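You operate a simulated robot arm through the tools that you are given. There is no shell and no other tool. Be economical: measure what you need, move in short steps, check, and stop when the job is done.

The job below is to be done with a simulated robot arm. You get a single attempt, and the scene is never put back.

TASK
Take the green bridge on the tall rack worktop and put it away on the top of the grey table. Take the blue bar on the grey bench top and put it away on the bench top beside the press. Fetch the medium black tape roll and set it on the shelf under the trough. Take the grey cap from the blue bench top and put it in the small yellow crate. Take the wooden block and leave it on the plain steel plate on the brown bench top. Take the felt pad with green grip and leave it on the lower tread. Take the narrow green tape roll and put it on the oil tray. Do these in any order. Set down upright: green bridge, grey cap, felt pad with green grip.
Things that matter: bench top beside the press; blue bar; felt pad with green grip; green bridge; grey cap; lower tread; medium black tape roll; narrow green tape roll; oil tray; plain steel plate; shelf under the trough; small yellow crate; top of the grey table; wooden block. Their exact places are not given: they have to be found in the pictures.

Only the result counts: the job must be done as asked and must still hold three seconds after the hand-in. Knocking over, shifting, dropping, spilling or breaking anything else fails it. A push-on lid holds only when it is set on centred and level and pressed home; a screw cap is set on level and turned clockwise until tight.

THE ROBOT
A 7-joint arm with a fingered hand on a trunk, on a base that drives. Base frame: it is fixed to the floor where the robot stands at the start and does not move with it; the origin is under the middle of the robot, x ahead of it, y to its left, z up. Lengths are in cm, angles in rad, forces in N, time in s.
Its first joint turns from -2.897 to 2.897 rad. Places, roughly: bench top beside the press [-170, 90, 80]; blue bar (20x3x3 cm) [150, 30, 90]; felt pad with green grip (7x5x7 cm) [520, 490, 90]; green bridge (5x10x8 cm) [220, 0, 90]; grey cap (6x7x9 cm) [30, 240, 90]; lower tread [450, 300, 20]; medium black tape roll (6x6x3 cm) [130, -30, 90]; narrow green tape roll (6x6x2 cm) [-400, 990, 90]; oil tray (13x11x3 cm) [-370, 950, 90]; plain steel plate (8x6x1 cm) [20, 330, 90]; shelf under the trough [-260, 230, 20]; small yellow crate (22x16x9 cm) [10, 250, 90]; top of the grey table [260, 1260, 80]; wooden block (3x5x10 cm) [30, 340, 90]. Payload 4.7 kg.
The TCP is the grasp point between the finger pads, 3.6 cm short of the fingertips. In the tool frame z runs along the fingers and y along their closing line. The gripper opens to 12 cm. The gripper's body begins 4.2 cm behind the TCP. The gripper is a hand of 5 fingers: y runs from the thumb to the fingers, the wrist lies at [-1.8, -12.2, -21] in the tool frame, and closing takes about 1.5 s.
Orientation is that of the tool frame in the base frame, as a unit quaternion [w, x, y, z]. With the fingers straight down and the wrist toward the robot, the tool's x, y and z point along [0, 1, 0], [1, 0, 0] and [0, 0, -1] of the base frame.

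THE INTERFACE
- The arm moves only by the tool move_arm. Its arguments are lists of equal length, an entry for each row: "dr": the turn, a rotation vector about the base's x, y, z in rad, a list of three; "offset": the shift along the base's x, y, z in cm, a list of three; "claw": the opening in per cent of the stroke, from 0 (shut) to 100 (fully open). In form: {"dr": [[ax, ay, az], ...], "offset": [[x, y, z], ...], "claw": [claw, ...]}. A call has 1 to 10 rows; each row shifts and turns the commanded pose from where the row before left it. Rows are played at 5 a second. More than 5 cm and 0.15 rad between two rows, or a gripper value outside its range, and nothing of the call is played. A pose out of reach is approached as far as the arm can. The call stops where the force on the tool passes 40 N (or 10 N more than at its start, if that is more) or the arm is blocked; 0.2 s more then pass. The fingers move at their own pace (about 4.5 cm/s each) and stop on an object; they squeeze with about 23 N. The grip force told is the motor's: it shows also when the fingers shut on nothing. Time passes only in rows, and 0.2 s behind the last, so rows that do not move let the fingers close. It gives the time, the measured TCP pose, the force on the tool (base axes), the opening and the grip force at its end, in the units of the frame above (readings bear some noise), with the torque about the TCP (base axes, N m) and any sound that the robot's microphone picked up.
- Cameras (640 x 400 px; columns grow to the right, rows downward): "scene" is now at [-23.82, 7.36, 126.5]; the picture's right is [-0.07, -1.00, 0.00], its down [-0.06, 0.00, -1.00] and it looks along [1.00, -0.07, -0.06] (base axes); focal length 262 px, centre (320, 200). "wrist" rides on the gripper at [7.3, -9.1, -14.3] in the tool frame; the picture's right is [-0.80, 0.28, -0.53], its down [-0.53, -0.73, 0.42] and it looks along [-0.27, 0.62, 0.74] (tool axes); focal length 234 px, centre (320, 200).
- grab_frame(camera): a new picture of that camera. It takes no simulated time.
- roll_base(legs): drives the robot by 1 to 6 legs, each [ahead, turn to the left] in cm and rad, along the robot's own axes; the way and the turn of a leg run together, so that a leg with both is an arc; at most 150 cm and 3.142 rad a leg. The arm and the cameras ride along, it lands a little off, and it stops where it bumps. It gives what a move gives.
- hand_shape(shape): the hand has 5 fingers and takes this shape, open, in about a second: jaw (thumb against the fingers, like two jaws); tri (thumb and two fingers); tip (a fingertip pinch); poke (one finger out to press); point (the index stretched); flat (the hand flat); cup (the hand cupped); fist (a fist). The gripper value then closes the fingers along that shape, each until it touches; the sizes above hold for jaw. It gives what a move gives, with no picture.
- turn_head(pan, tilt): turns the head with the scene camera to pan (to the left, within 2.496 rad either way) and tilt (down, from -0.506 to 1.204), counted from straight ahead of the robot. It gives what a move gives.
- pixel_to_xyz(camera, pixels): for up to 12 pixels [column, row] of the newest picture of that camera ("zoom" is the newest enlarged one), the place [x, y, z] in the base frame of the surface seen there, good to about 0.2 cm. It takes no simulated time.
- enlarge(camera, box): a new picture of the part [left, top, right, bottom] of that camera's present view, enlarged. It takes no simulated time.
- close_job(): hands the job in; it is judged then, once.

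Keep the steps short. Do not move on a guess: measure, check each grasp and each placing, and mend mistakes. In all there are 138 turns and 154 pictures (those below and enlarged ones count). Leave the gripper open and the arm clear of the work at the hand-in unless told otherwise, and finish with a single line.

The tools are called after ">>>" by a JSON object that holds its "method" and its "body". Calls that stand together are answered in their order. move_arm: Moves the arm, as the interface text tells. Its arguments: {"type":"object","properties":{"dr":{"type":"array","items":{"type":"array","items":{"type":"number"}}},"offset":{"type":"array","items":{"type":"array","items":{"type":"number"}}},"claw":{"type":"array","items":{"type":"number"}}},"required":["dr","offset","claw"]} The other tools are called the same way: hand_shape (shape) gives the hand a shape; roll_base (legs) drives the base; turn_head (pan, tilt) turns the head that bears the scene camera; grab_frame (camera) takes a picture; pixel_to_xyz (camera, pixels) gives the place of the surface under pixels of a picture; enlarge (camera, box) takes an enlarged picture of a part of a camera's view; close_job () hands the job in.

At the start:

```text
time_s: 0.0
tool_pos: [83.7, -4.34, 112.38]
tool_rot: [0.0, 0.708, 0.706, 0.001]
wrist_force: [-1.1, -0.2, 0.2]
moment: [0.02, -0.01, 0.0]
finger_gap: 11.97
finger_force: 0.0
shape: jaw
robot x, y, heading: [0.41, 0.22, -0.004]
head pan, tilt: [-0.066, 0.061]
```

scene: 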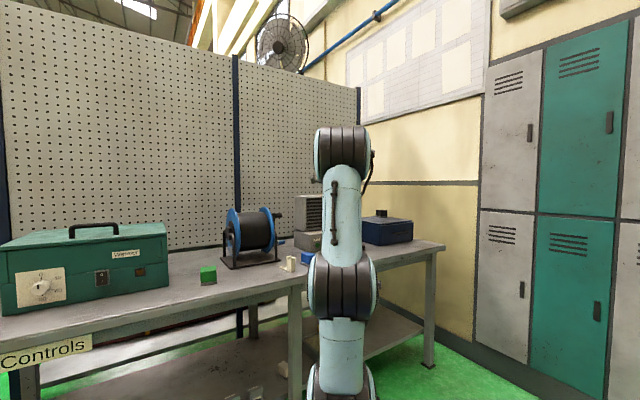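
wrist: 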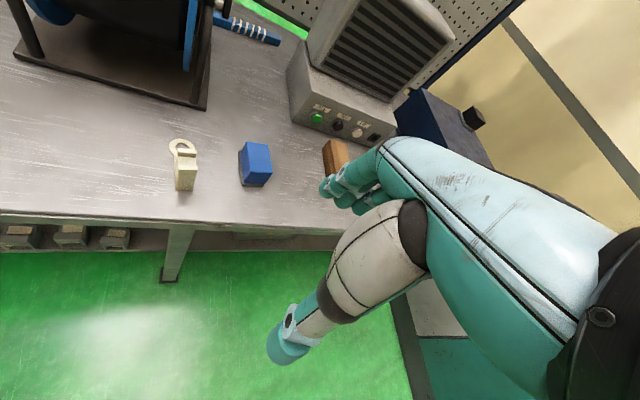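

I see a bench ahead with the arm in the way of the view. I'll look from the head to the left and right to learn the layout.

>>> {"method": "turn_head", "body": {"pan": 0.3, "tilt": 0.4}}

>>> {"method": "grab_frame", "body": {"camera": "scene"}}

>>> {"method": "turn_head", "body": {"pan": -0.5, "tilt": 0.4}}

>>> {"method": "grab_frame", "body": {"camera": "scene"}}

>>> {"method": "turn_head", "body": {"pan": 1.5, "tilt": 0.3}}

>>> {"method": "grab_frame", "body": {"camera": "scene"}}

>>> {"method": "turn_head", "body": {"pan": 2.45, "tilt": 0.3}}

>>> {"method": "grab_frame", "body": {"camera": "scene"}}

```text
time_s: 0.8
tool_pos: [83.6, -4.32, 112.6]
tool_rot: [0.0, 0.707, 0.707, 0.0]
wrist_force: [-0.3, 0.2, -0.4]
moment: [-0.03, 0.02, 0.04]
finger_gap: 11.95
finger_force: 0.0
shape: jaw
robot x, y, heading: [0.1, 0.13, 0.003]
head pan, tilt: [0.3, 0.4]
```

```text
151 pictures are left
```

scene: 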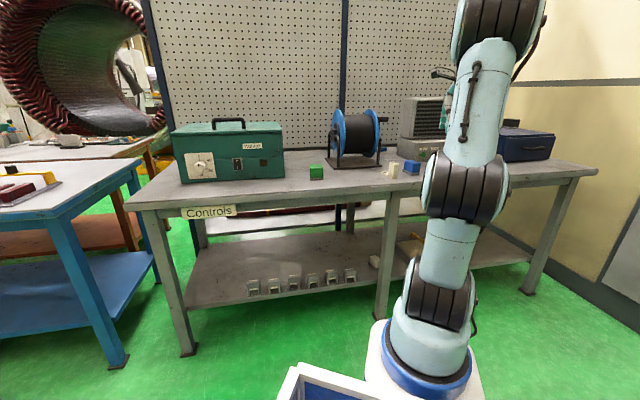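

```text
time_s: 2.0
tool_pos: [83.75, -4.47, 112.44]
tool_rot: [0.0, 0.707, 0.707, 0.0]
wrist_force: [-0.5, -0.5, -0.4]
moment: [0.02, -0.01, 0.02]
finger_gap: 11.97
finger_force: 0.0
shape: jaw
robot x, y, heading: [0.22, 0.02, 0.003]
head pan, tilt: [-0.499, 0.4]
```

```text
150 pictures are left
```

scene: 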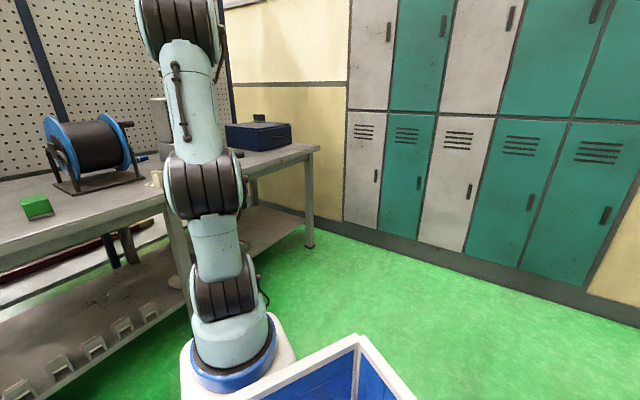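

```text
time_s: 3.9
tool_pos: [83.79, -4.46, 112.45]
tool_rot: [0.0, 0.707, 0.707, 0.0]
wrist_force: [0.1, 0.3, -0.4]
moment: [0.0, -0.01, 0.03]
finger_gap: 11.97
finger_force: 0.1
shape: jaw
robot x, y, heading: [0.06, -0.18, -0.002]
head pan, tilt: [1.499, 0.3]
```

```text
149 pictures are left
```

scene: 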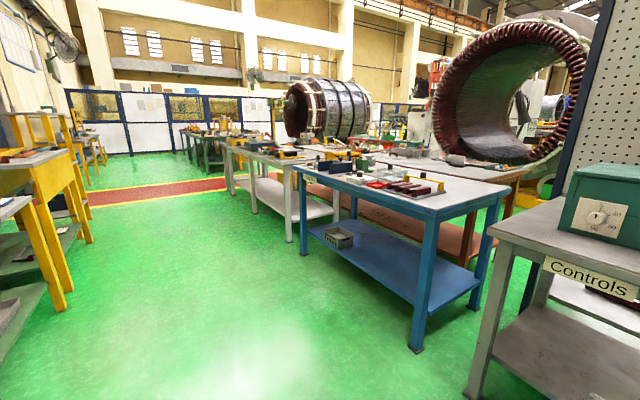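

```text
time_s: 5.1
tool_pos: [83.59, -4.48, 112.44]
tool_rot: [0.0, 0.707, 0.707, 0.001]
wrist_force: [0.7, 0.7, -0.2]
moment: [0.0, 0.0, 0.01]
finger_gap: 11.96
finger_force: 0.1
shape: jaw
robot x, y, heading: [-0.11, 0.09, -0.004]
head pan, tilt: [2.45, 0.3]
```

```text
148 pictures are left
```

scene: 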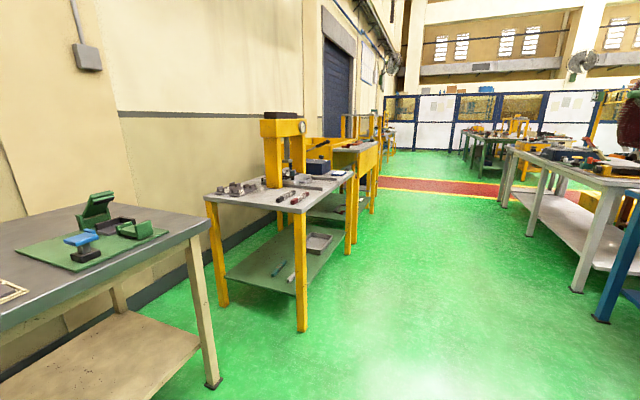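

>>> {"method": "turn_head", "body": {"pan": 0.2, "tilt": 0.25}}

>>> {"method": "enlarge", "body": {"camera": "scene", "box": [160, 80, 480, 280]}}

>>> {"method": "pixel_to_xyz", "body": {"camera": "zoom", "pixels": [[100, 180], [320, 250], [400, 200], [450, 215], [480, 210], [200, 20], [600, 300], [20, 250]]}}

>>> {"method": "enlarge", "body": {"camera": "wrist", "box": [0, 0, 480, 300]}}

>>> {"method": "pixel_to_xyz", "body": {"camera": "zoom", "pixels": [[246, 230], [340, 220], [445, 205], [320, 40], [600, 150], [100, 280], [10, 100]]}}

```text
time_s: 7.2
tool_pos: [83.73, -4.42, 112.45]
tool_rot: [0.0, 0.707, 0.707, 0.0]
wrist_force: [0.6, 0.3, -0.4]
moment: [0.02, -0.01, 0.02]
finger_gap: 11.95
finger_force: 0.1
shape: jaw
robot x, y, heading: [0.13, -0.03, -0.003]
head pan, tilt: [0.201, 0.25]
```

```text
2.00 times, centred on (320, 180) of scene
```

zoom: 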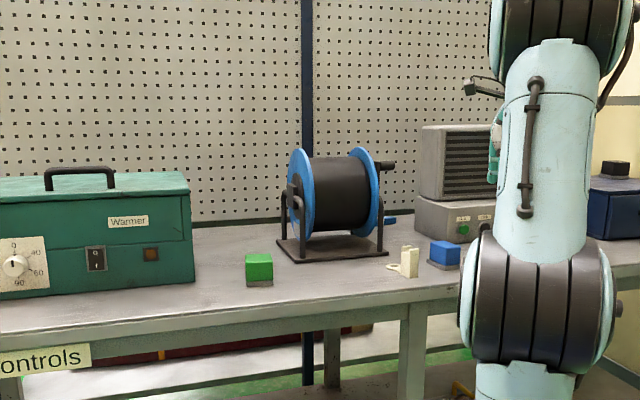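

```text
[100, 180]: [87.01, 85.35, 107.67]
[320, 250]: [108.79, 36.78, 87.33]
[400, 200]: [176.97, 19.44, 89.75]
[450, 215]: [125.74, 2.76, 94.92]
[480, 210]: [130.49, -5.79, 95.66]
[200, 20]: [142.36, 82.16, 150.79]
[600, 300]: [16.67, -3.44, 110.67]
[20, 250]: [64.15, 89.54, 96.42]
```

```text
1.33 times, centred on (240, 150) of wrist
```

zoom: 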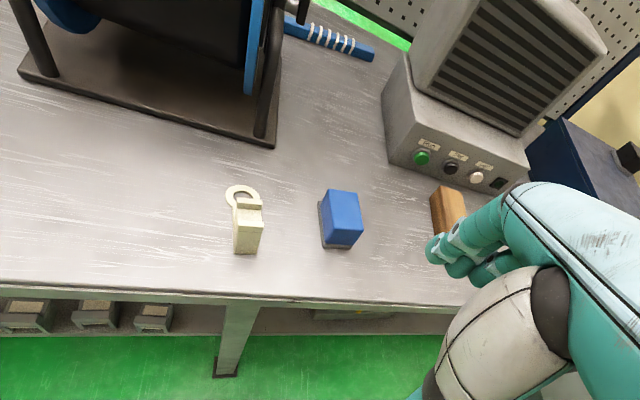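

```text
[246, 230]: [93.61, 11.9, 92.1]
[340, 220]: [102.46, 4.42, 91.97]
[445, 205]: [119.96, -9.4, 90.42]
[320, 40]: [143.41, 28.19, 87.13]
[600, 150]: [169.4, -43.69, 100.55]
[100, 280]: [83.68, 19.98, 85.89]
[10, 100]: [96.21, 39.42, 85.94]
```

>>> {"method": "turn_head", "body": {"pan": 0, "tilt": 1.1}}

>>> {"method": "grab_frame", "body": {"camera": "scene"}}

>>> {"method": "pixel_to_xyz", "body": {"camera": "scene", "pixels": [[100, 100], [320, 300], [320, 200], [320, 100], [500, 250], [150, 300], [320, 390], [500, 380]]}}

>>> {"method": "turn_head", "body": {"pan": -0.15, "tilt": 0.25}}

>>> {"method": "grab_frame", "body": {"camera": "scene"}}

```text
time_s: 8.4
tool_pos: [83.7, -4.27, 112.49]
tool_rot: [0.0, 0.707, 0.707, 0.0]
wrist_force: [0.4, -1.4, -0.7]
moment: [0.0, 0.0, -0.01]
finger_gap: 11.94
finger_force: 0.0
shape: jaw
robot x, y, heading: [-0.12, -0.05, 0.003]
head pan, tilt: [0.0, 1.1]
```

```text
145 pictures are left
```

scene: 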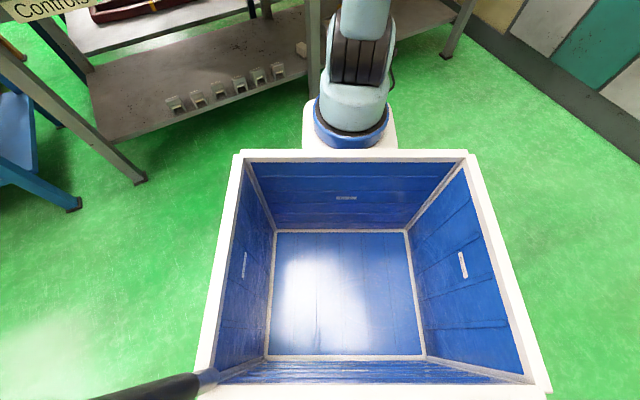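

```text
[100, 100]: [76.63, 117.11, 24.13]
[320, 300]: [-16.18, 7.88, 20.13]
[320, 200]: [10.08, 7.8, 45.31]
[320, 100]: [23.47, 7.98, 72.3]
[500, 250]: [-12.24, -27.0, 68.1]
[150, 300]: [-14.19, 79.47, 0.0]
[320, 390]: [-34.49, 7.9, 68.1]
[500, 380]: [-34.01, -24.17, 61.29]
```

```text
time_s: 9.6
tool_pos: [83.75, -4.36, 112.45]
tool_rot: [0.0, 0.707, 0.707, 0.0]
wrist_force: [0.1, 0.0, 0.2]
moment: [0.01, -0.01, 0.0]
finger_gap: 11.95
finger_force: 0.0
shape: jaw
robot x, y, heading: [-0.02, -0.2, 0.003]
head pan, tilt: [-0.15, 0.25]
```

```text
144 pictures are left
```

scene: 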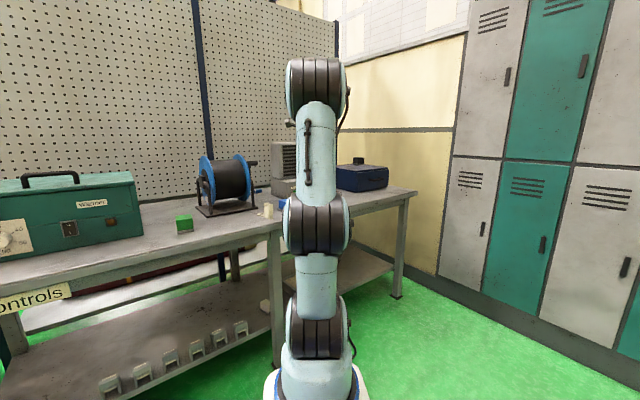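

>>> {"method": "pixel_to_xyz", "body": {"camera": "scene", "pixels": [[70, 268], [240, 235], [415, 192], [372, 200], [263, 191], [397, 297], [430, 275], [275, 360], [200, 100], [325, 60], [450, 310], [375, 168]]}}

>>> {"method": "enlarge", "body": {"camera": "scene", "box": [230, 130, 430, 255]}}

```text
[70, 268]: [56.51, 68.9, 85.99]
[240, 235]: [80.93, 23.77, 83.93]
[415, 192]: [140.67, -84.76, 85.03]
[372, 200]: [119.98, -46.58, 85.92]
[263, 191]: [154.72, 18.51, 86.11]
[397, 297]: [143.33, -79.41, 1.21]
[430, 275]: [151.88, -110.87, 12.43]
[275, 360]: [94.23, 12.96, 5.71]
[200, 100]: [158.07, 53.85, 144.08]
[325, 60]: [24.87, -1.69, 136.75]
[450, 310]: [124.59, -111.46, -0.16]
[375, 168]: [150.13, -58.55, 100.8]
```

```text
3.20 times, centred on (330, 192) of scene
```

zoom: 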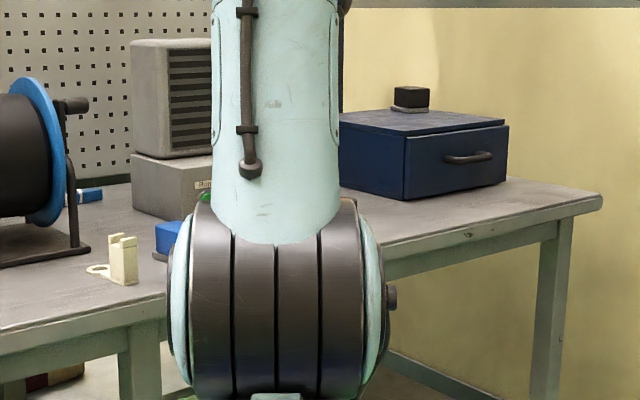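

Bench front edge runs (56,69)→(141,-85), so I should face it at heading ≈0.5. I raise and tuck the arm, then drive closer and turn.

>>> {"method": "move_arm", "body": {"dr": [[0, 0, 0], [0, 0, 0], [0, 0, 0], [0, 0, 0], [0, 0, 0]], "offset": [[-3, 0, 4], [-4, 0, 3], [-4, 0, 3], [-4, 0, 3], [-4, 0, 3]], "claw": [100, 100, 100, 100, 100]}}

>>> {"method": "roll_base", "body": {"legs": [[0, -0.36], [42, 0], [0, 0.86]]}}

>>> {"method": "turn_head", "body": {"pan": -0.2, "tilt": 0.35}}

>>> {"method": "grab_frame", "body": {"camera": "scene"}}

>>> {"method": "grab_frame", "body": {"camera": "wrist"}}

```text
time_s: 10.8
tool_pos: [64.6, -4.22, 128.4]
tool_rot: [-0.002, 0.707, 0.707, 0.0]
wrist_force: [1.4, -0.8, -1.0]
moment: [0.05, 0.08, -0.02]
finger_gap: 11.95
finger_force: 0.0
shape: jaw
robot x, y, heading: [-0.19, 0.07, 0.001]
head pan, tilt: [-0.15, 0.25]
```

```text
time_s: 16.7
tool_pos: [97.37, 13.86, 128.41]
tool_rot: [0.001, 0.504, 0.864, 0.0]
wrist_force: [-0.6, 0.9, -0.5]
moment: [-0.02, 0.0, 0.0]
finger_gap: 11.97
finger_force: 0.0
shape: jaw
robot x, y, heading: [38.72, -14.26, 0.511]
head pan, tilt: [-0.15, 0.25]
```

```text
time_s: 17.3
tool_pos: [97.35, 13.62, 128.41]
tool_rot: [0.0, 0.505, 0.863, 0.0]
wrist_force: [-0.2, 0.5, -0.5]
moment: [-0.01, -0.01, 0.02]
finger_gap: 11.99
finger_force: 0.0
shape: jaw
robot x, y, heading: [39.12, -14.45, 0.515]
head pan, tilt: [-0.201, 0.351]
```

```text
142 pictures are left
```

scene: 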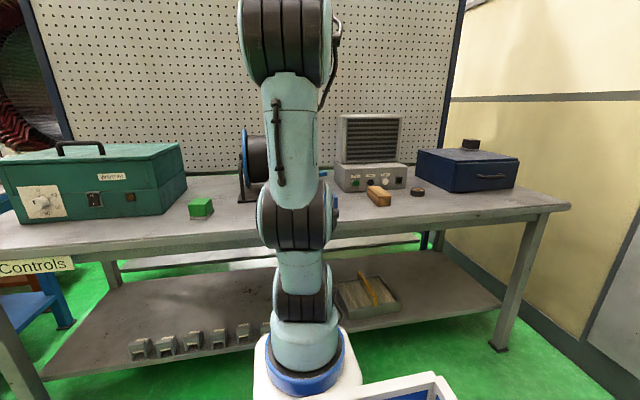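

```text
141 pictures are left
```

wrist: 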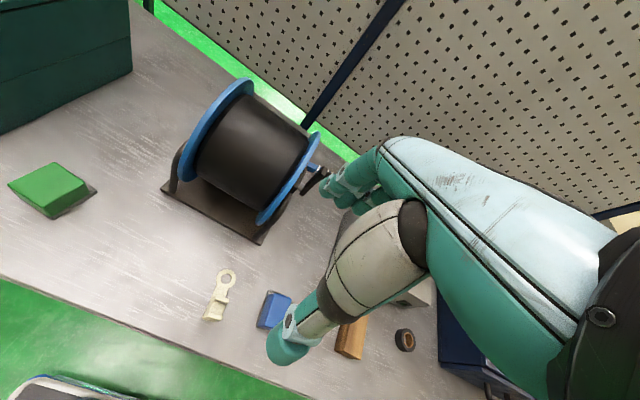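

>>> {"method": "enlarge", "body": {"camera": "scene", "box": [300, 140, 460, 240]}}

>>> {"method": "pixel_to_xyz", "body": {"camera": "zoom", "pixels": [[85, 135], [102, 140], [467, 203], [455, 207], [480, 207], [310, 215], [330, 240], [450, 195]]}}

>>> {"method": "pixel_to_xyz", "body": {"camera": "wrist", "pixels": [[404, 332], [397, 340], [411, 338], [404, 348], [378, 368], [345, 335], [318, 172], [290, 190], [325, 180]]}}

```text
4.00 times, centred on (380, 190) of scene
```

zoom: 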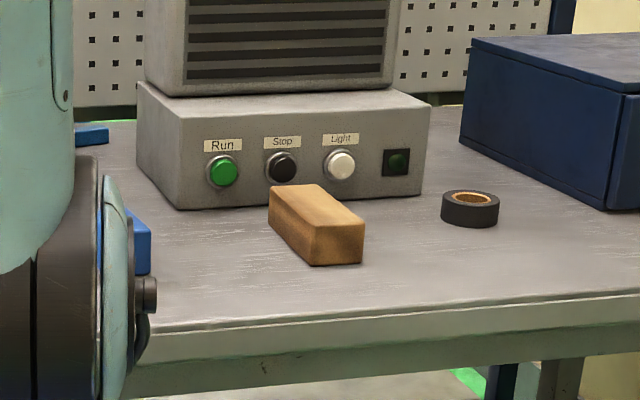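

```text
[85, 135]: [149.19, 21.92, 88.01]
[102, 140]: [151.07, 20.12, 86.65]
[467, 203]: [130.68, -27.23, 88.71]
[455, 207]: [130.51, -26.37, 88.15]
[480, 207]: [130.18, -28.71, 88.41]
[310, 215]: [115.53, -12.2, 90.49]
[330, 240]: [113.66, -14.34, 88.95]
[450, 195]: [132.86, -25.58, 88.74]
```

```text
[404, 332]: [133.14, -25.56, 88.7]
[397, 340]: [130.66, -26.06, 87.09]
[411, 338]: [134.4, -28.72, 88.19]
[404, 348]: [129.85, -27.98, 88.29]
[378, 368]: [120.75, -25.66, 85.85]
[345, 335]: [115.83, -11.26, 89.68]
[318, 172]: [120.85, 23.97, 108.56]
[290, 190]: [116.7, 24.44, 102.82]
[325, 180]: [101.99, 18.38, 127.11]
```

The roll is at about (131.8,-27), top z 88.7, bench 85.9. I move above it at height and then halfway down.

>>> {"method": "move_arm", "body": {"dr": [[0, 0, 0], [0, 0, 0], [0, 0, 0], [0, 0, 0], [0, 0, 0], [0, 0, 0], [0, 0, 0], [0, 0, 0], [0, 0, 0], [0, 0, 0]], "offset": [[3.1, -3.7, 0], [3.1, -3.7, 0], [3.1, -3.7, 0], [3.1, -3.7, 0], [3.1, -3.7, 0], [3.1, -3.7, 0], [3.1, -3.7, 0], [3.1, -3.7, 0], [3.1, -3.7, 0], [3.1, -3.7, 0]], "claw": [100, 100, 100, 100, 100, 100, 100, 100, 100, 100]}}

>>> {"method": "move_arm", "body": {"dr": [[0, 0, 0], [0, 0, 0], [0, 0, 0], [0, 0, 0], [0, 0, 0], [0, 0, 0]], "offset": [[3.3, -3.6, 0], [0, 0, -5], [0, 0, -5], [0, 0, -5], [0, 0, -5], [0, 0, -5]], "claw": [100, 100, 100, 100, 100, 100]}}

>>> {"method": "grab_frame", "body": {"camera": "wrist"}}

>>> {"method": "grab_frame", "body": {"camera": "scene"}}

```text
time_s: 19.5
tool_pos: [129.07, -23.31, 127.73]
tool_rot: [-0.005, 0.504, 0.863, -0.001]
wrist_force: [3.4, -0.8, -4.4]
moment: [0.19, 0.29, 0.07]
finger_gap: 11.98
finger_force: 0.1
shape: jaw
robot x, y, heading: [38.7, -14.19, 0.514]
head pan, tilt: [-0.201, 0.351]
```

```text
time_s: 20.9
tool_pos: [129.27, -25.53, 102.22]
tool_rot: [0.0, 0.503, 0.864, -0.001]
wrist_force: [-0.1, -0.5, 2.1]
moment: [-0.02, -0.04, -0.03]
finger_gap: 11.98
finger_force: 0.1
shape: jaw
out of reach, approached as far as the arm can: row 1
robot x, y, heading: [39.51, -14.37, 0.52]
head pan, tilt: [-0.201, 0.351]
```

```text
139 pictures are left
```

wrist: 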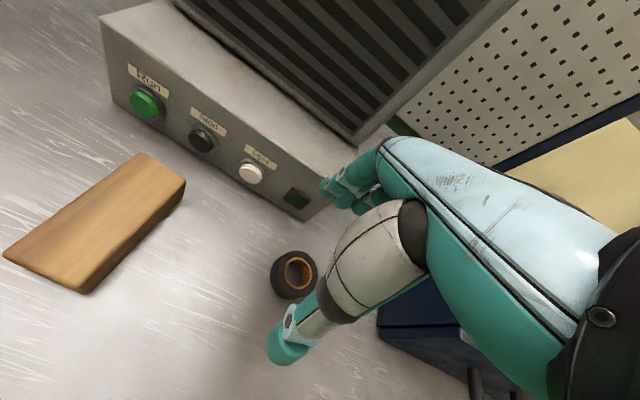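

```text
138 pictures are left
```

scene: 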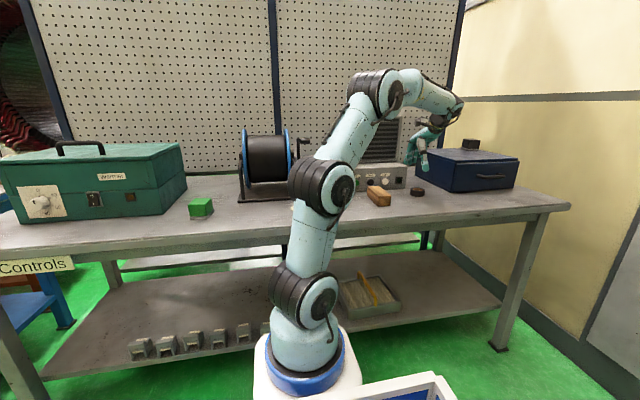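

>>> {"method": "pixel_to_xyz", "body": {"camera": "wrist", "pixels": [[317, 215], [320, 195], [300, 215], [296, 255], [272, 275], [292, 297], [315, 270], [380, 325], [340, 185], [290, 352]]}}

>>> {"method": "pixel_to_xyz", "body": {"camera": "scene", "pixels": [[272, 375], [340, 370], [310, 335], [260, 345]]}}

```text
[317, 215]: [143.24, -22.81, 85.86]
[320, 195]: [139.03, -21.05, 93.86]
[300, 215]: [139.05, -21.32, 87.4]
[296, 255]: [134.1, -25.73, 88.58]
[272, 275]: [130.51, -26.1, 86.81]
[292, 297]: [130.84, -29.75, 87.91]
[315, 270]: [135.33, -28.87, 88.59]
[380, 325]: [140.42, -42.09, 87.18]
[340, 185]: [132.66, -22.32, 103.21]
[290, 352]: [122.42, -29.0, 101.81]
```

```text
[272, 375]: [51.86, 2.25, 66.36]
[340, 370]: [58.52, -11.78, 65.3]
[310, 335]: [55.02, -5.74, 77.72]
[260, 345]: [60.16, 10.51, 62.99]
```

The roll centre is ≈(132.6,-27.5); the heater corner is at (139,-21.5), so I narrow the opening to 72% and go down over the roll in steps.

>>> {"method": "move_arm", "body": {"dr": [[0, 0, 0], [0, 0, 0], [0, 0, 0]], "offset": [[3.2, -1.9, 0], [0, 0, -3.5], [0, 0, -3]], "claw": [72, 72, 72]}}

>>> {"method": "grab_frame", "body": {"camera": "wrist"}}

```text
time_s: 21.7
tool_pos: [132.58, -27.57, 95.3]
tool_rot: [0.0, 0.504, 0.864, 0.0]
wrist_force: [-1.3, 0.8, 0.2]
moment: [-0.02, -0.01, -0.04]
finger_gap: 8.67
finger_force: 0.1
shape: jaw
robot x, y, heading: [38.68, -14.75, 0.516]
head pan, tilt: [-0.201, 0.351]
```

```text
137 pictures are left
```

wrist: 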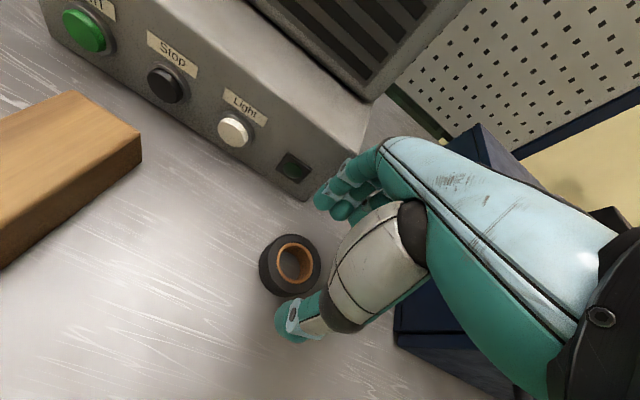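

>>> {"method": "move_arm", "body": {"dr": [[0, 0, 0], [0, 0, 0], [0, 0, 0], [0, 0, 0], [0, 0, 0], [0, 0, 0], [0, 0, 0]], "offset": [[0, 0, -3], [0, 0, -2.3], [0, 0, 0], [0, 0, 0], [0, 0, 0], [0, 0, 0], [0, 0, 0]], "claw": [72, 72, 30, 30, 30, 30, 30]}}

>>> {"method": "grab_frame", "body": {"camera": "wrist"}}

```text
time_s: 23.3
tool_pos: [132.6, -27.5, 90.15]
tool_rot: [0.0, 0.503, 0.864, -0.001]
wrist_force: [0.2, -0.7, 0.3]
moment: [0.01, 0.01, 0.02]
finger_gap: 5.21
finger_force: 22.8
shape: jaw
robot x, y, heading: [38.8, -14.43, 0.51]
head pan, tilt: [-0.201, 0.351]
```

```text
136 pictures are left
```

wrist: 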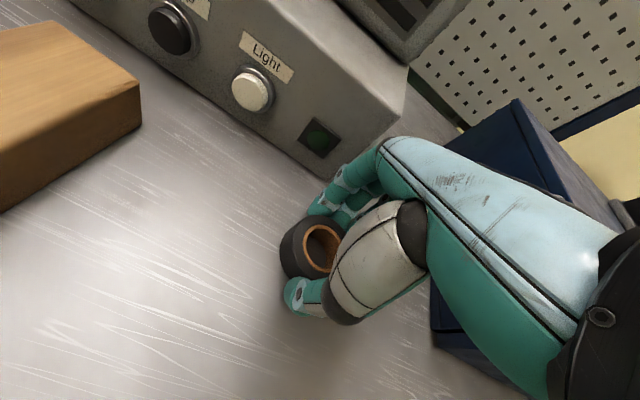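

>>> {"method": "move_arm", "body": {"dr": [[0, 0, 0], [0, 0, 0], [0, 0, 0], [0, 0, 0], [0, 0, 0], [0, 0, 0], [0, 0, 0], [0, 0, 0], [0, 0, 0], [0, 0, 0]], "offset": [[0, 0, 3], [0, 0, 5], [0, 0, 5], [-1, 1, 4.5], [-4, 0, 3], [-4, 0, 3], [-4, 1.5, 2], [-4, 1.5, 2], [-4, 1.5, 2], [-4, 1.5, 2]], "claw": [20, 20, 20, 20, 20, 20, 20, 20, 20, 20]}}

>>> {"method": "grab_frame", "body": {"camera": "wrist"}}

>>> {"method": "grab_frame", "body": {"camera": "scene"}}

```text
time_s: 25.5
tool_pos: [107.8, -20.32, 121.22]
tool_rot: [-0.002, 0.504, 0.864, 0.0]
wrist_force: [1.6, -0.7, -2.7]
moment: [0.05, 0.06, 0.01]
finger_gap: 5.23
finger_force: 22.5
shape: jaw
robot x, y, heading: [38.82, -14.36, 0.513]
head pan, tilt: [-0.201, 0.351]
```

```text
135 pictures are left
```

wrist: 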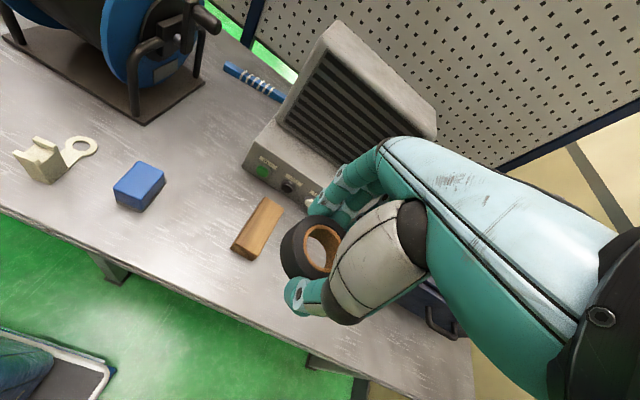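

```text
134 pictures are left
```

scene: 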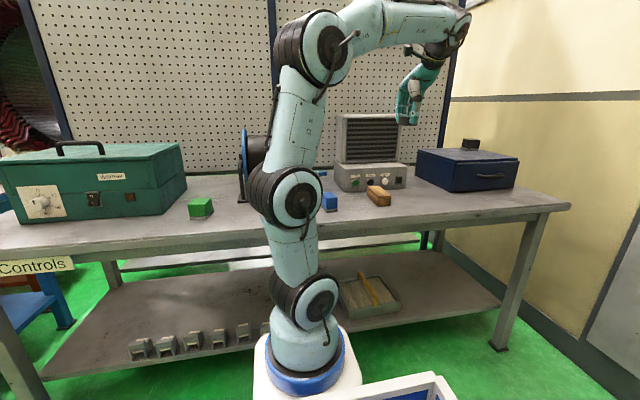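

Roll held (gap 5.2, force 22). The blue bar is now in sight at wrist (255,82); I measure it for later.

>>> {"method": "pixel_to_xyz", "body": {"camera": "wrist", "pixels": [[229, 65], [226, 70], [245, 80], [262, 90], [280, 96], [274, 93], [215, 25], [160, 100], [300, 80]]}}

>>> {"method": "turn_head", "body": {"pan": 2.3, "tilt": 0.2}}

>>> {"method": "grab_frame", "body": {"camera": "scene"}}

```text
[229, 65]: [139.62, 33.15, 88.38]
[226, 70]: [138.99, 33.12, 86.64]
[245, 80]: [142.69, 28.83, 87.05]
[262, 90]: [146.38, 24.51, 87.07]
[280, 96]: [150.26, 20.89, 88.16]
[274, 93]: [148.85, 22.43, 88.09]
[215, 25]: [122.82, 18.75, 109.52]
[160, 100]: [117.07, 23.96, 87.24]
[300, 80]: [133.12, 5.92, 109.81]
```

```text
time_s: 27.8
tool_pos: [107.68, -20.39, 121.59]
tool_rot: [0.0, 0.503, 0.864, 0.0]
wrist_force: [1.0, -0.1, -0.2]
moment: [0.02, 0.01, -0.01]
finger_gap: 5.23
finger_force: 23.6
shape: jaw
robot x, y, heading: [39.33, -14.41, 0.515]
head pan, tilt: [2.3, 0.201]
```

```text
133 pictures are left
```

scene: 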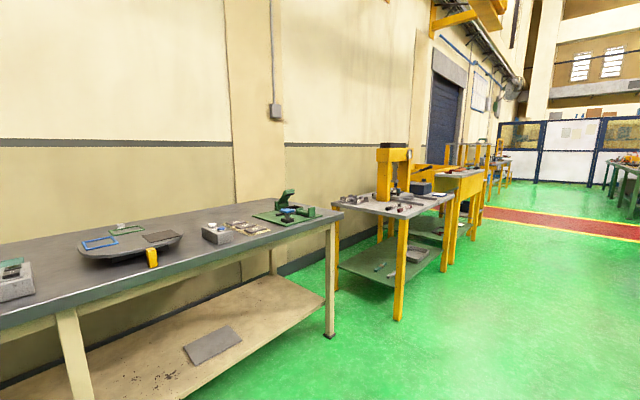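

>>> {"method": "pixel_to_xyz", "body": {"camera": "scene", "pixels": [[329, 336], [400, 318], [335, 287], [447, 262], [470, 237], [488, 215], [455, 185], [400, 215], [470, 240], [520, 250], [320, 200], [405, 170]]}}

>>> {"method": "turn_head", "body": {"pan": 1.2, "tilt": 0.3}}

>>> {"method": "grab_frame", "body": {"camera": "scene"}}

>>> {"method": "pixel_to_xyz", "body": {"camera": "scene", "pixels": [[100, 200], [200, 300], [300, 300], [400, 300], [100, 350], [250, 230], [320, 230], [150, 200]]}}

```text
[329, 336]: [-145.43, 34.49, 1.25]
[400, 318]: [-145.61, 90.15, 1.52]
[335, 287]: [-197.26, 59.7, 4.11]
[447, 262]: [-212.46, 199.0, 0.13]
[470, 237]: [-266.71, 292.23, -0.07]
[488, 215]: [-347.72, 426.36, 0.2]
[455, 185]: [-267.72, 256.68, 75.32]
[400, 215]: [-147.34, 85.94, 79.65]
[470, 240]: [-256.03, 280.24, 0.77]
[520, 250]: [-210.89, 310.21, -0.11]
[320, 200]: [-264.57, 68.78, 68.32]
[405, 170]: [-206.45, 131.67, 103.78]
```

```text
time_s: 29.1
tool_pos: [107.86, -20.33, 121.42]
tool_rot: [0.0, 0.504, 0.864, 0.0]
wrist_force: [-1.0, 0.0, -1.8]
moment: [-0.01, 0.01, -0.03]
finger_gap: 5.23
finger_force: 23.3
shape: jaw
robot x, y, heading: [39.14, -14.65, 0.515]
head pan, tilt: [1.201, 0.3]
```

```text
132 pictures are left
```

scene: 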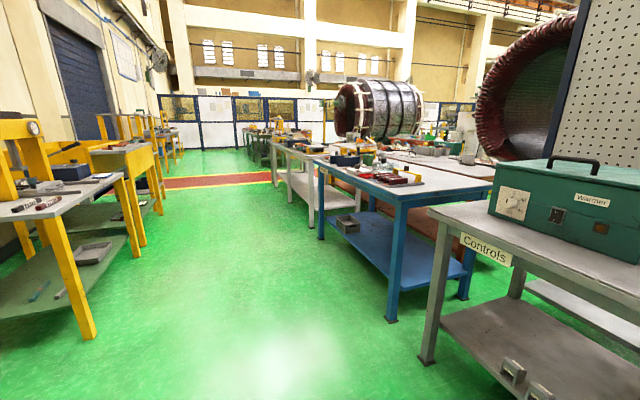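

```text
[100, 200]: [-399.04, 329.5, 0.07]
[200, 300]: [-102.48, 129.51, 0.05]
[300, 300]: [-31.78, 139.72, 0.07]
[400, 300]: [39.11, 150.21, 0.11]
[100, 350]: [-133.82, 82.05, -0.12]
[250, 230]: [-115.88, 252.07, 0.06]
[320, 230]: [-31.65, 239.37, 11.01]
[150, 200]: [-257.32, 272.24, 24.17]
```

Path clear: back off, turn, drive up the aisle to face the trough.

>>> {"method": "roll_base", "body": {"legs": [[-30, 0], [0, 1.635], [150, 0], [150, 0], [60, 0], [0, 1.53]]}}

>>> {"method": "turn_head", "body": {"pan": 0.0, "tilt": 0.5}}

>>> {"method": "grab_frame", "body": {"camera": "scene"}}

>>> {"method": "grab_frame", "body": {"camera": "wrist"}}

```text
time_s: 56.0
tool_pos: [-249.7, 283.86, 121.44]
tool_rot: [0.0, 0.855, -0.518, 0.0]
wrist_force: [-0.2, 0.1, -2.3]
moment: [-0.03, 0.01, 0.04]
finger_gap: 5.17
finger_force: 23.1
shape: jaw
robot x, y, heading: [-181.01, 275.85, -2.66]
head pan, tilt: [1.201, 0.3]
```

```text
time_s: 57.4
tool_pos: [-249.82, 283.81, 121.45]
tool_rot: [0.0, 0.855, -0.518, 0.0]
wrist_force: [0.0, -0.2, -1.3]
moment: [-0.06, 0.01, 0.01]
finger_gap: 5.19
finger_force: 22.8
shape: jaw
robot x, y, heading: [-181.07, 275.81, -2.659]
head pan, tilt: [0.0, 0.499]
```

```text
131 pictures are left
```

scene: 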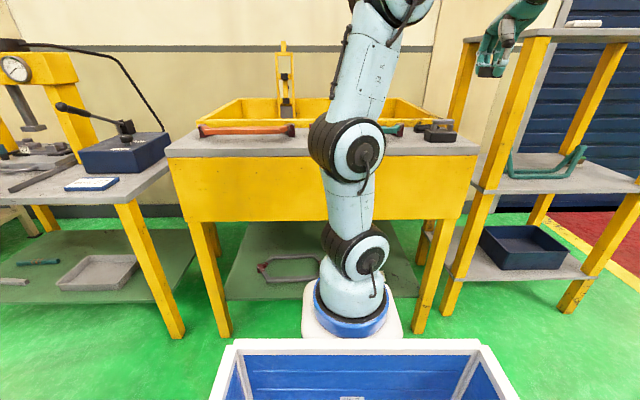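

```text
130 pictures are left
```

wrist: 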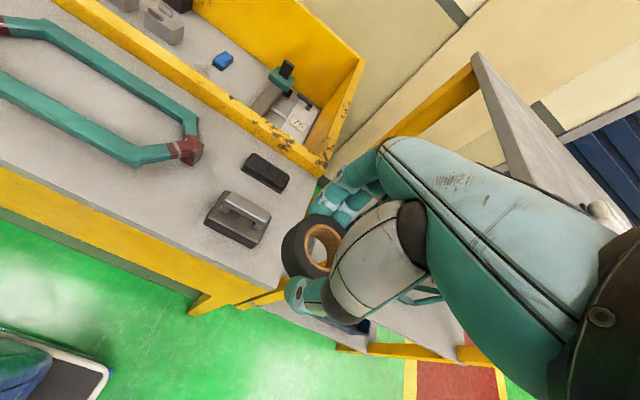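

The shelf is the green-grey board under the yellow skirt. I measure skirt and shelf.

>>> {"method": "pixel_to_xyz", "body": {"camera": "scene", "pixels": [[190, 215], [430, 215], [240, 297], [232, 260], [300, 290], [262, 230], [380, 240], [415, 295], [225, 330], [418, 325], [300, 240], [320, 160]]}}

>>> {"method": "enlarge", "body": {"camera": "scene", "box": [160, 190, 480, 390]}}

```text
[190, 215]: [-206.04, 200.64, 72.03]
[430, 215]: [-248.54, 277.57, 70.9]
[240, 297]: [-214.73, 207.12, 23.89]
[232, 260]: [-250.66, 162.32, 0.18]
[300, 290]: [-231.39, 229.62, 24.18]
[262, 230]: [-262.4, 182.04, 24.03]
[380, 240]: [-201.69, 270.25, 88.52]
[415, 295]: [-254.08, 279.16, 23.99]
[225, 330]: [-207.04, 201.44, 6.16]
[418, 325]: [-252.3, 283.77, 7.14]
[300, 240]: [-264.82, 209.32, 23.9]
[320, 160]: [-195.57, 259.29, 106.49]
```

```text
2.00 times, centred on (320, 290) of scene
```

zoom: 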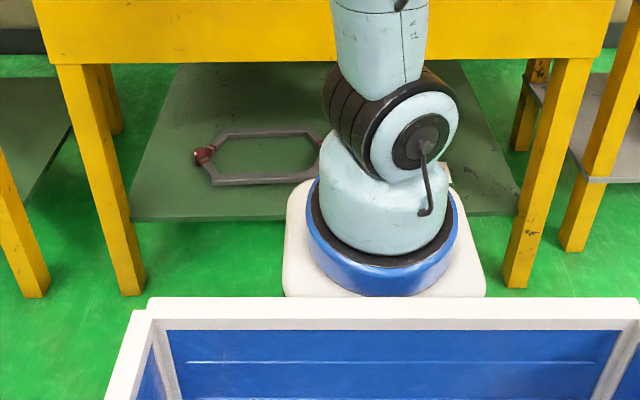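

Shelf is at z 24, skirt bottom ≈70, skirt front line known. I'll back off 38 cm, bring the tool in front of the skirt tilted ~30° forward, and go down outside it.

>>> {"method": "roll_base", "body": {"legs": [[-38, 0]]}}

>>> {"method": "move_arm", "body": {"dr": [[-0.0241, 0.0461, 0], [-0.0241, 0.0461, 0], [-0.0241, 0.0461, 0], [-0.0241, 0.0461, 0], [-0.0241, 0.0461, 0], [-0.0241, 0.0461, 0], [-0.0241, 0.0461, 0], [-0.0241, 0.0461, 0], [-0.0241, 0.0461, 0], [-0.0241, 0.0461, 0]], "offset": [[-1.2, -3.6, -1], [-1.2, -3.6, -1], [-1.2, -3.6, -1], [-1.2, -3.6, -1], [-1.2, -3.6, -1], [-1.2, -3.6, -1], [-1.2, -3.6, -1], [-1.2, -3.6, -1], [-1.2, -3.6, -1], [-1.2, -3.6, -1]], "claw": [20, 20, 20, 20, 20, 20, 20, 20, 20, 20]}}

>>> {"method": "turn_head", "body": {"pan": 0, "tilt": 0.55}}

>>> {"method": "grab_frame", "body": {"camera": "scene"}}

```text
time_s: 59.8
tool_pos: [-216.57, 301.28, 121.38]
tool_rot: [0.0, 0.856, -0.517, 0.001]
wrist_force: [0.8, -0.4, -0.3]
moment: [0.0, 0.03, 0.04]
finger_gap: 5.18
finger_force: 23.3
shape: jaw
robot x, y, heading: [-147.9, 293.58, -2.658]
head pan, tilt: [0.0, 0.499]
```

```text
time_s: 62.0
tool_pos: [-228.16, 265.03, 111.4]
tool_rot: [0.22, 0.827, -0.5, -0.134]
wrist_force: [-0.2, 0.5, -0.9]
moment: [0.0, 0.0, 0.03]
finger_gap: 5.13
finger_force: 22.9
shape: jaw
robot x, y, heading: [-147.78, 292.86, -2.652]
head pan, tilt: [0.0, 0.499]
```

```text
time_s: 62.6
tool_pos: [-228.18, 265.06, 111.38]
tool_rot: [0.219, 0.828, -0.499, -0.134]
wrist_force: [-0.1, 0.1, -1.0]
moment: [0.0, -0.01, 0.01]
finger_gap: 5.17
finger_force: 22.5
shape: jaw
robot x, y, heading: [-147.73, 292.94, -2.654]
head pan, tilt: [0.0, 0.55]
```

```text
128 pictures are left
```

scene: 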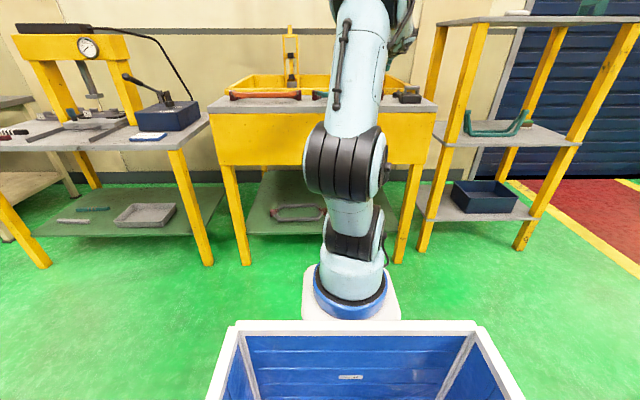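

Tilt is right (fingers 30° forward). Descending outside the skirt to z ≈ 36.

>>> {"method": "move_arm", "body": {"dr": [[0, 0, 0], [0, 0, 0], [0, 0, 0], [0, 0, 0], [0, 0, 0], [0, 0, 0], [0, 0, 0], [0, 0, 0], [0, 0, 0], [0, 0, 0]], "offset": [[0, 0, -5], [0, 0, -5], [0, 0, -5], [0, 0, -5], [0, 0, -5], [0, 0, -5], [0, 0, -5], [0, 0, -5], [0, 0, -5], [0, 0, -5]], "claw": [20, 20, 20, 20, 20, 20, 20, 20, 20, 20]}}

>>> {"method": "move_arm", "body": {"dr": [[0, 0, 0], [0, 0, 0], [0, 0, 0], [0, 0, 0], [0, 0, 0]], "offset": [[0, 0, -5], [0, 0, -5], [0, 0, -5], [0, 0, -5], [0, 0, -5]], "claw": [20, 20, 20, 20, 20]}}

>>> {"method": "grab_frame", "body": {"camera": "scene"}}

>>> {"method": "grab_frame", "body": {"camera": "wrist"}}

```text
time_s: 64.8
tool_pos: [-228.28, 265.17, 61.79]
tool_rot: [0.22, 0.827, -0.5, -0.135]
wrist_force: [-0.3, -0.3, 0.9]
moment: [0.05, -0.08, 0.01]
finger_gap: 5.16
finger_force: 23.4
shape: jaw
robot x, y, heading: [-147.99, 293.43, -2.654]
head pan, tilt: [0.0, 0.55]
```

```text
time_s: 66.0
tool_pos: [-230.41, 266.19, 37.38]
tool_rot: [0.224, 0.829, -0.498, -0.122]
wrist_force: [-0.8, 0.5, 0.6]
moment: [0.01, -0.06, 0.04]
finger_gap: 5.11
finger_force: 23.0
shape: jaw
out of reach, approached as far as the arm can: row 4, 5
robot x, y, heading: [-147.87, 293.46, -2.658]
head pan, tilt: [0.0, 0.55]
```

```text
127 pictures are left
```

scene: 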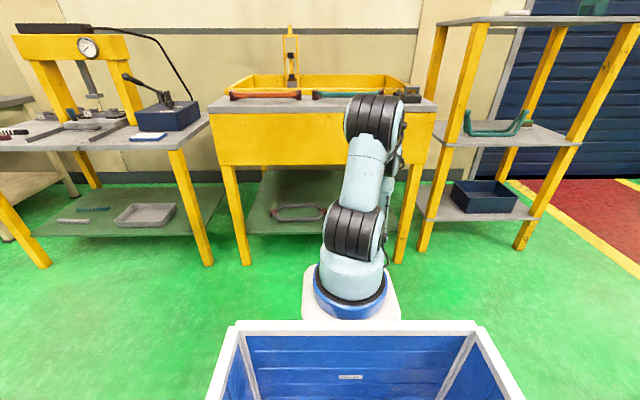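

```text
126 pictures are left
```

wrist: 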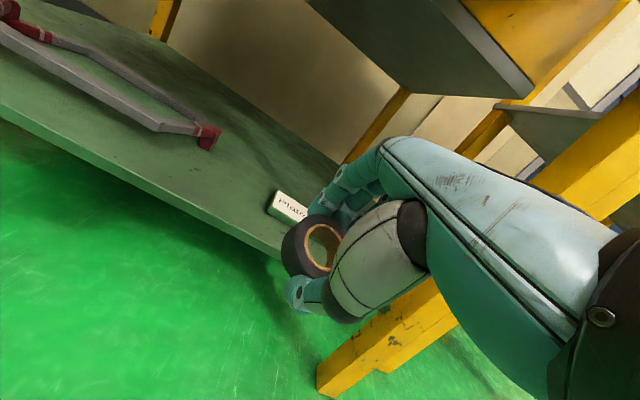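

>>> {"method": "pixel_to_xyz", "body": {"camera": "wrist", "pixels": [[275, 210], [292, 217], [278, 193], [305, 207], [210, 148], [180, 130], [240, 240], [150, 200], [240, 190], [190, 175]]}}

>>> {"method": "enlarge", "body": {"camera": "wrist", "box": [180, 100, 420, 300]}}

```text
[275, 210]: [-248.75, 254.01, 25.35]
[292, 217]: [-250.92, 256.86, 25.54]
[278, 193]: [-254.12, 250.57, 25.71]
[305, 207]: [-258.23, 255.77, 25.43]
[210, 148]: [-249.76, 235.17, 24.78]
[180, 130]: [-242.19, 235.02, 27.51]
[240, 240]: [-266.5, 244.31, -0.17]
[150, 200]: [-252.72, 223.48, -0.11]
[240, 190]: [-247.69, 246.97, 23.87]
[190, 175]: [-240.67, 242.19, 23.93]
```

```text
2.00 times, centred on (300, 200) of wrist
```

zoom: 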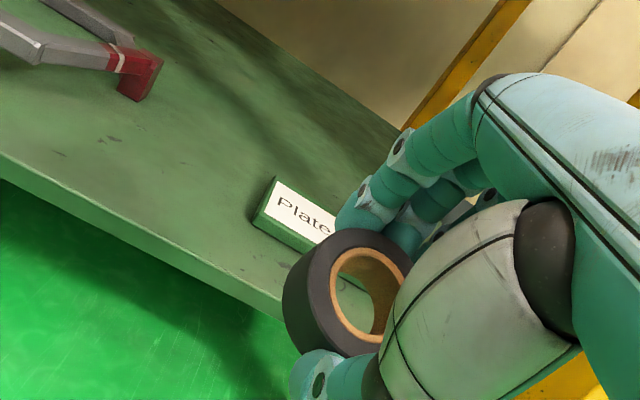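

A "Plate" label lies at (-249..-258, 250..257) and a red-ended frame at (-242,235). I'll place the roll between, at about (-242,244.7).

>>> {"method": "move_arm", "body": {"dr": [[0, 0, 0], [0, 0, 0], [0, 0, 0], [0, 0, 0], [0, 0, 0], [0, 0, 0]], "offset": [[-1.95, -3.58, 0], [-1.95, -3.58, 0], [-1.95, -3.58, 0], [-1.95, -3.58, 0], [-1.95, -3.58, 0], [-1.95, -3.58, 0]], "claw": [20, 20, 20, 20, 20, 20]}}

>>> {"method": "grab_frame", "body": {"camera": "wrist"}}

```text
time_s: 67.4
tool_pos: [-242.95, 251.55, 38.92]
tool_rot: [0.218, 0.836, -0.486, -0.132]
wrist_force: [0.5, 0.0, -0.6]
moment: [0.01, 0.02, -0.01]
finger_gap: 5.13
finger_force: 23.0
shape: jaw
out of reach, approached as far as the arm can: row 1, 2, 4, 5, 6
robot x, y, heading: [-147.54, 293.08, -2.657]
head pan, tilt: [0.0, 0.55]
```

```text
124 pictures are left
```

wrist: 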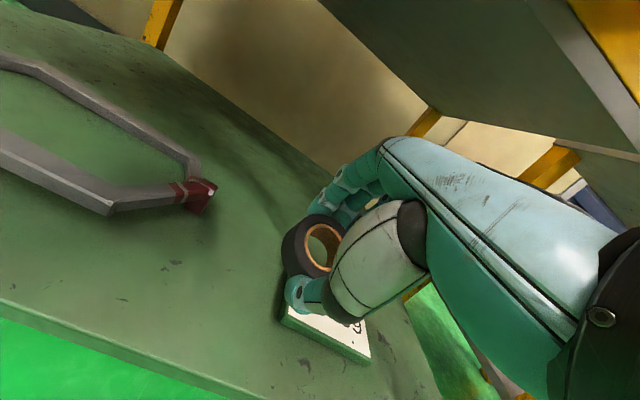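

Low tilted pose is limited by the wrist height; I rotate back to vertical (wrist rises) and shift to the free spot.

>>> {"method": "move_arm", "body": {"dr": [[0.04, -0.077, 0], [0.04, -0.077, 0], [0.04, -0.077, 0], [0.04, -0.077, 0], [0.04, -0.077, 0], [0.04, -0.077, 0]], "offset": [[0.24, -1.17, 0], [0.24, -1.17, 0], [0.24, -1.17, 0], [0.24, -1.17, 0], [0.24, -1.17, 0], [0.24, -1.17, 0]], "claw": [20, 20, 20, 20, 20, 20]}}

>>> {"method": "grab_frame", "body": {"camera": "wrist"}}

>>> {"method": "grab_frame", "body": {"camera": "scene"}}

```text
time_s: 68.8
tool_pos: [-241.41, 244.78, 38.66]
tool_rot: [-0.002, 0.856, -0.517, 0.001]
wrist_force: [0.1, -0.2, -1.9]
moment: [-0.03, 0.01, 0.02]
finger_gap: 5.12
finger_force: 22.8
shape: jaw
robot x, y, heading: [-148.24, 293.27, -2.655]
head pan, tilt: [0.0, 0.55]
```

```text
123 pictures are left
```

wrist: 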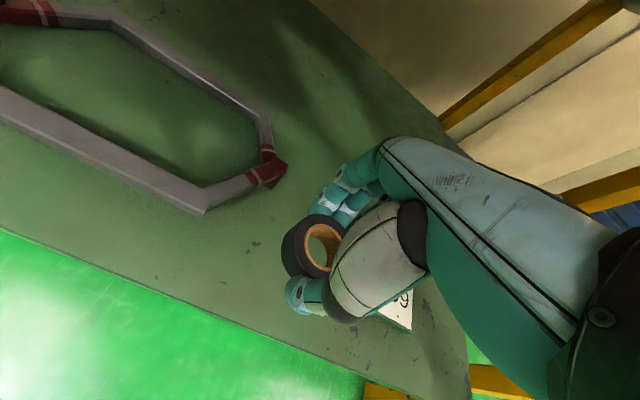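

```text
122 pictures are left
```

scene: 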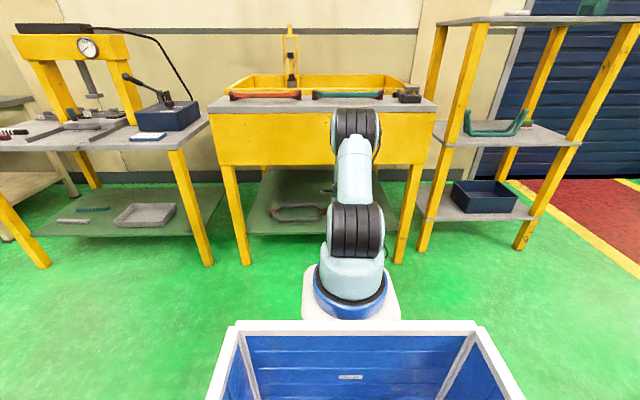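

>>> {"method": "move_arm", "body": {"dr": [[0, 0, 0], [0, 0, 0], [0, 0, 0], [0, 0, 0]], "offset": [[0, 0, -4], [0, 0, -3], [0, 0, -2], [0, 0, -1.2]], "claw": [20, 20, 20, 20]}}

>>> {"method": "grab_frame", "body": {"camera": "wrist"}}

```text
time_s: 69.8
tool_pos: [-241.51, 244.69, 28.54]
tool_rot: [0.0, 0.856, -0.517, 0.001]
wrist_force: [0.1, 0.1, -0.8]
moment: [0.02, 0.0, 0.02]
finger_gap: 5.11
finger_force: 23.2
shape: jaw
robot x, y, heading: [-148.02, 292.79, -2.655]
head pan, tilt: [0.0, 0.55]
```

```text
121 pictures are left
```

wrist: 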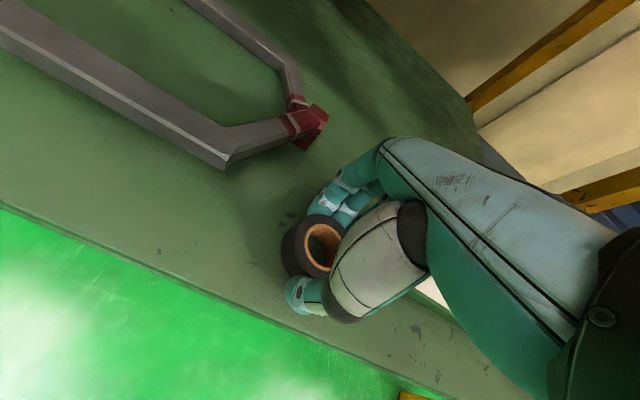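

>>> {"method": "move_arm", "body": {"dr": [[0, 0, 0], [0, 0, 0], [0, 0, 0], [0, 0, 0], [0, 0, 0], [0, 0, 0], [0, 0, 0]], "offset": [[0, 0, -0.2], [0, 0, 0], [0, 0, 0], [0, 0, 2], [0, 0, 3], [0, 0, 4], [0, 0, 2]], "claw": [70, 70, 70, 70, 70, 70, 70]}}

>>> {"method": "grab_frame", "body": {"camera": "wrist"}}

```text
time_s: 71.4
tool_pos: [-241.34, 244.42, 39.47]
tool_rot: [0.0, 0.856, -0.517, 0.001]
wrist_force: [0.3, -0.6, -0.2]
moment: [-0.02, 0.05, -0.02]
finger_gap: 8.38
finger_force: 0.1
shape: jaw
robot x, y, heading: [-147.96, 292.7, -2.653]
head pan, tilt: [0.0, 0.55]
```

```text
120 pictures are left
```

wrist: 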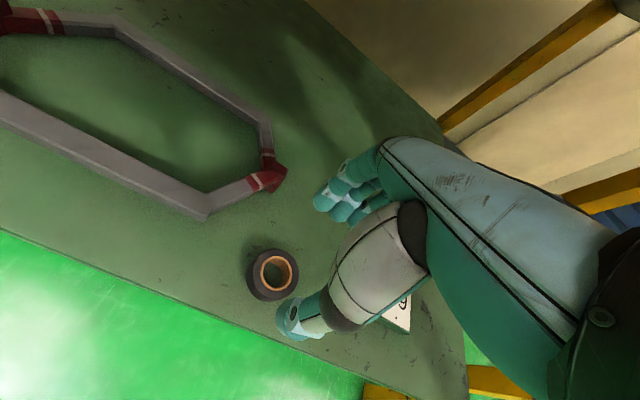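

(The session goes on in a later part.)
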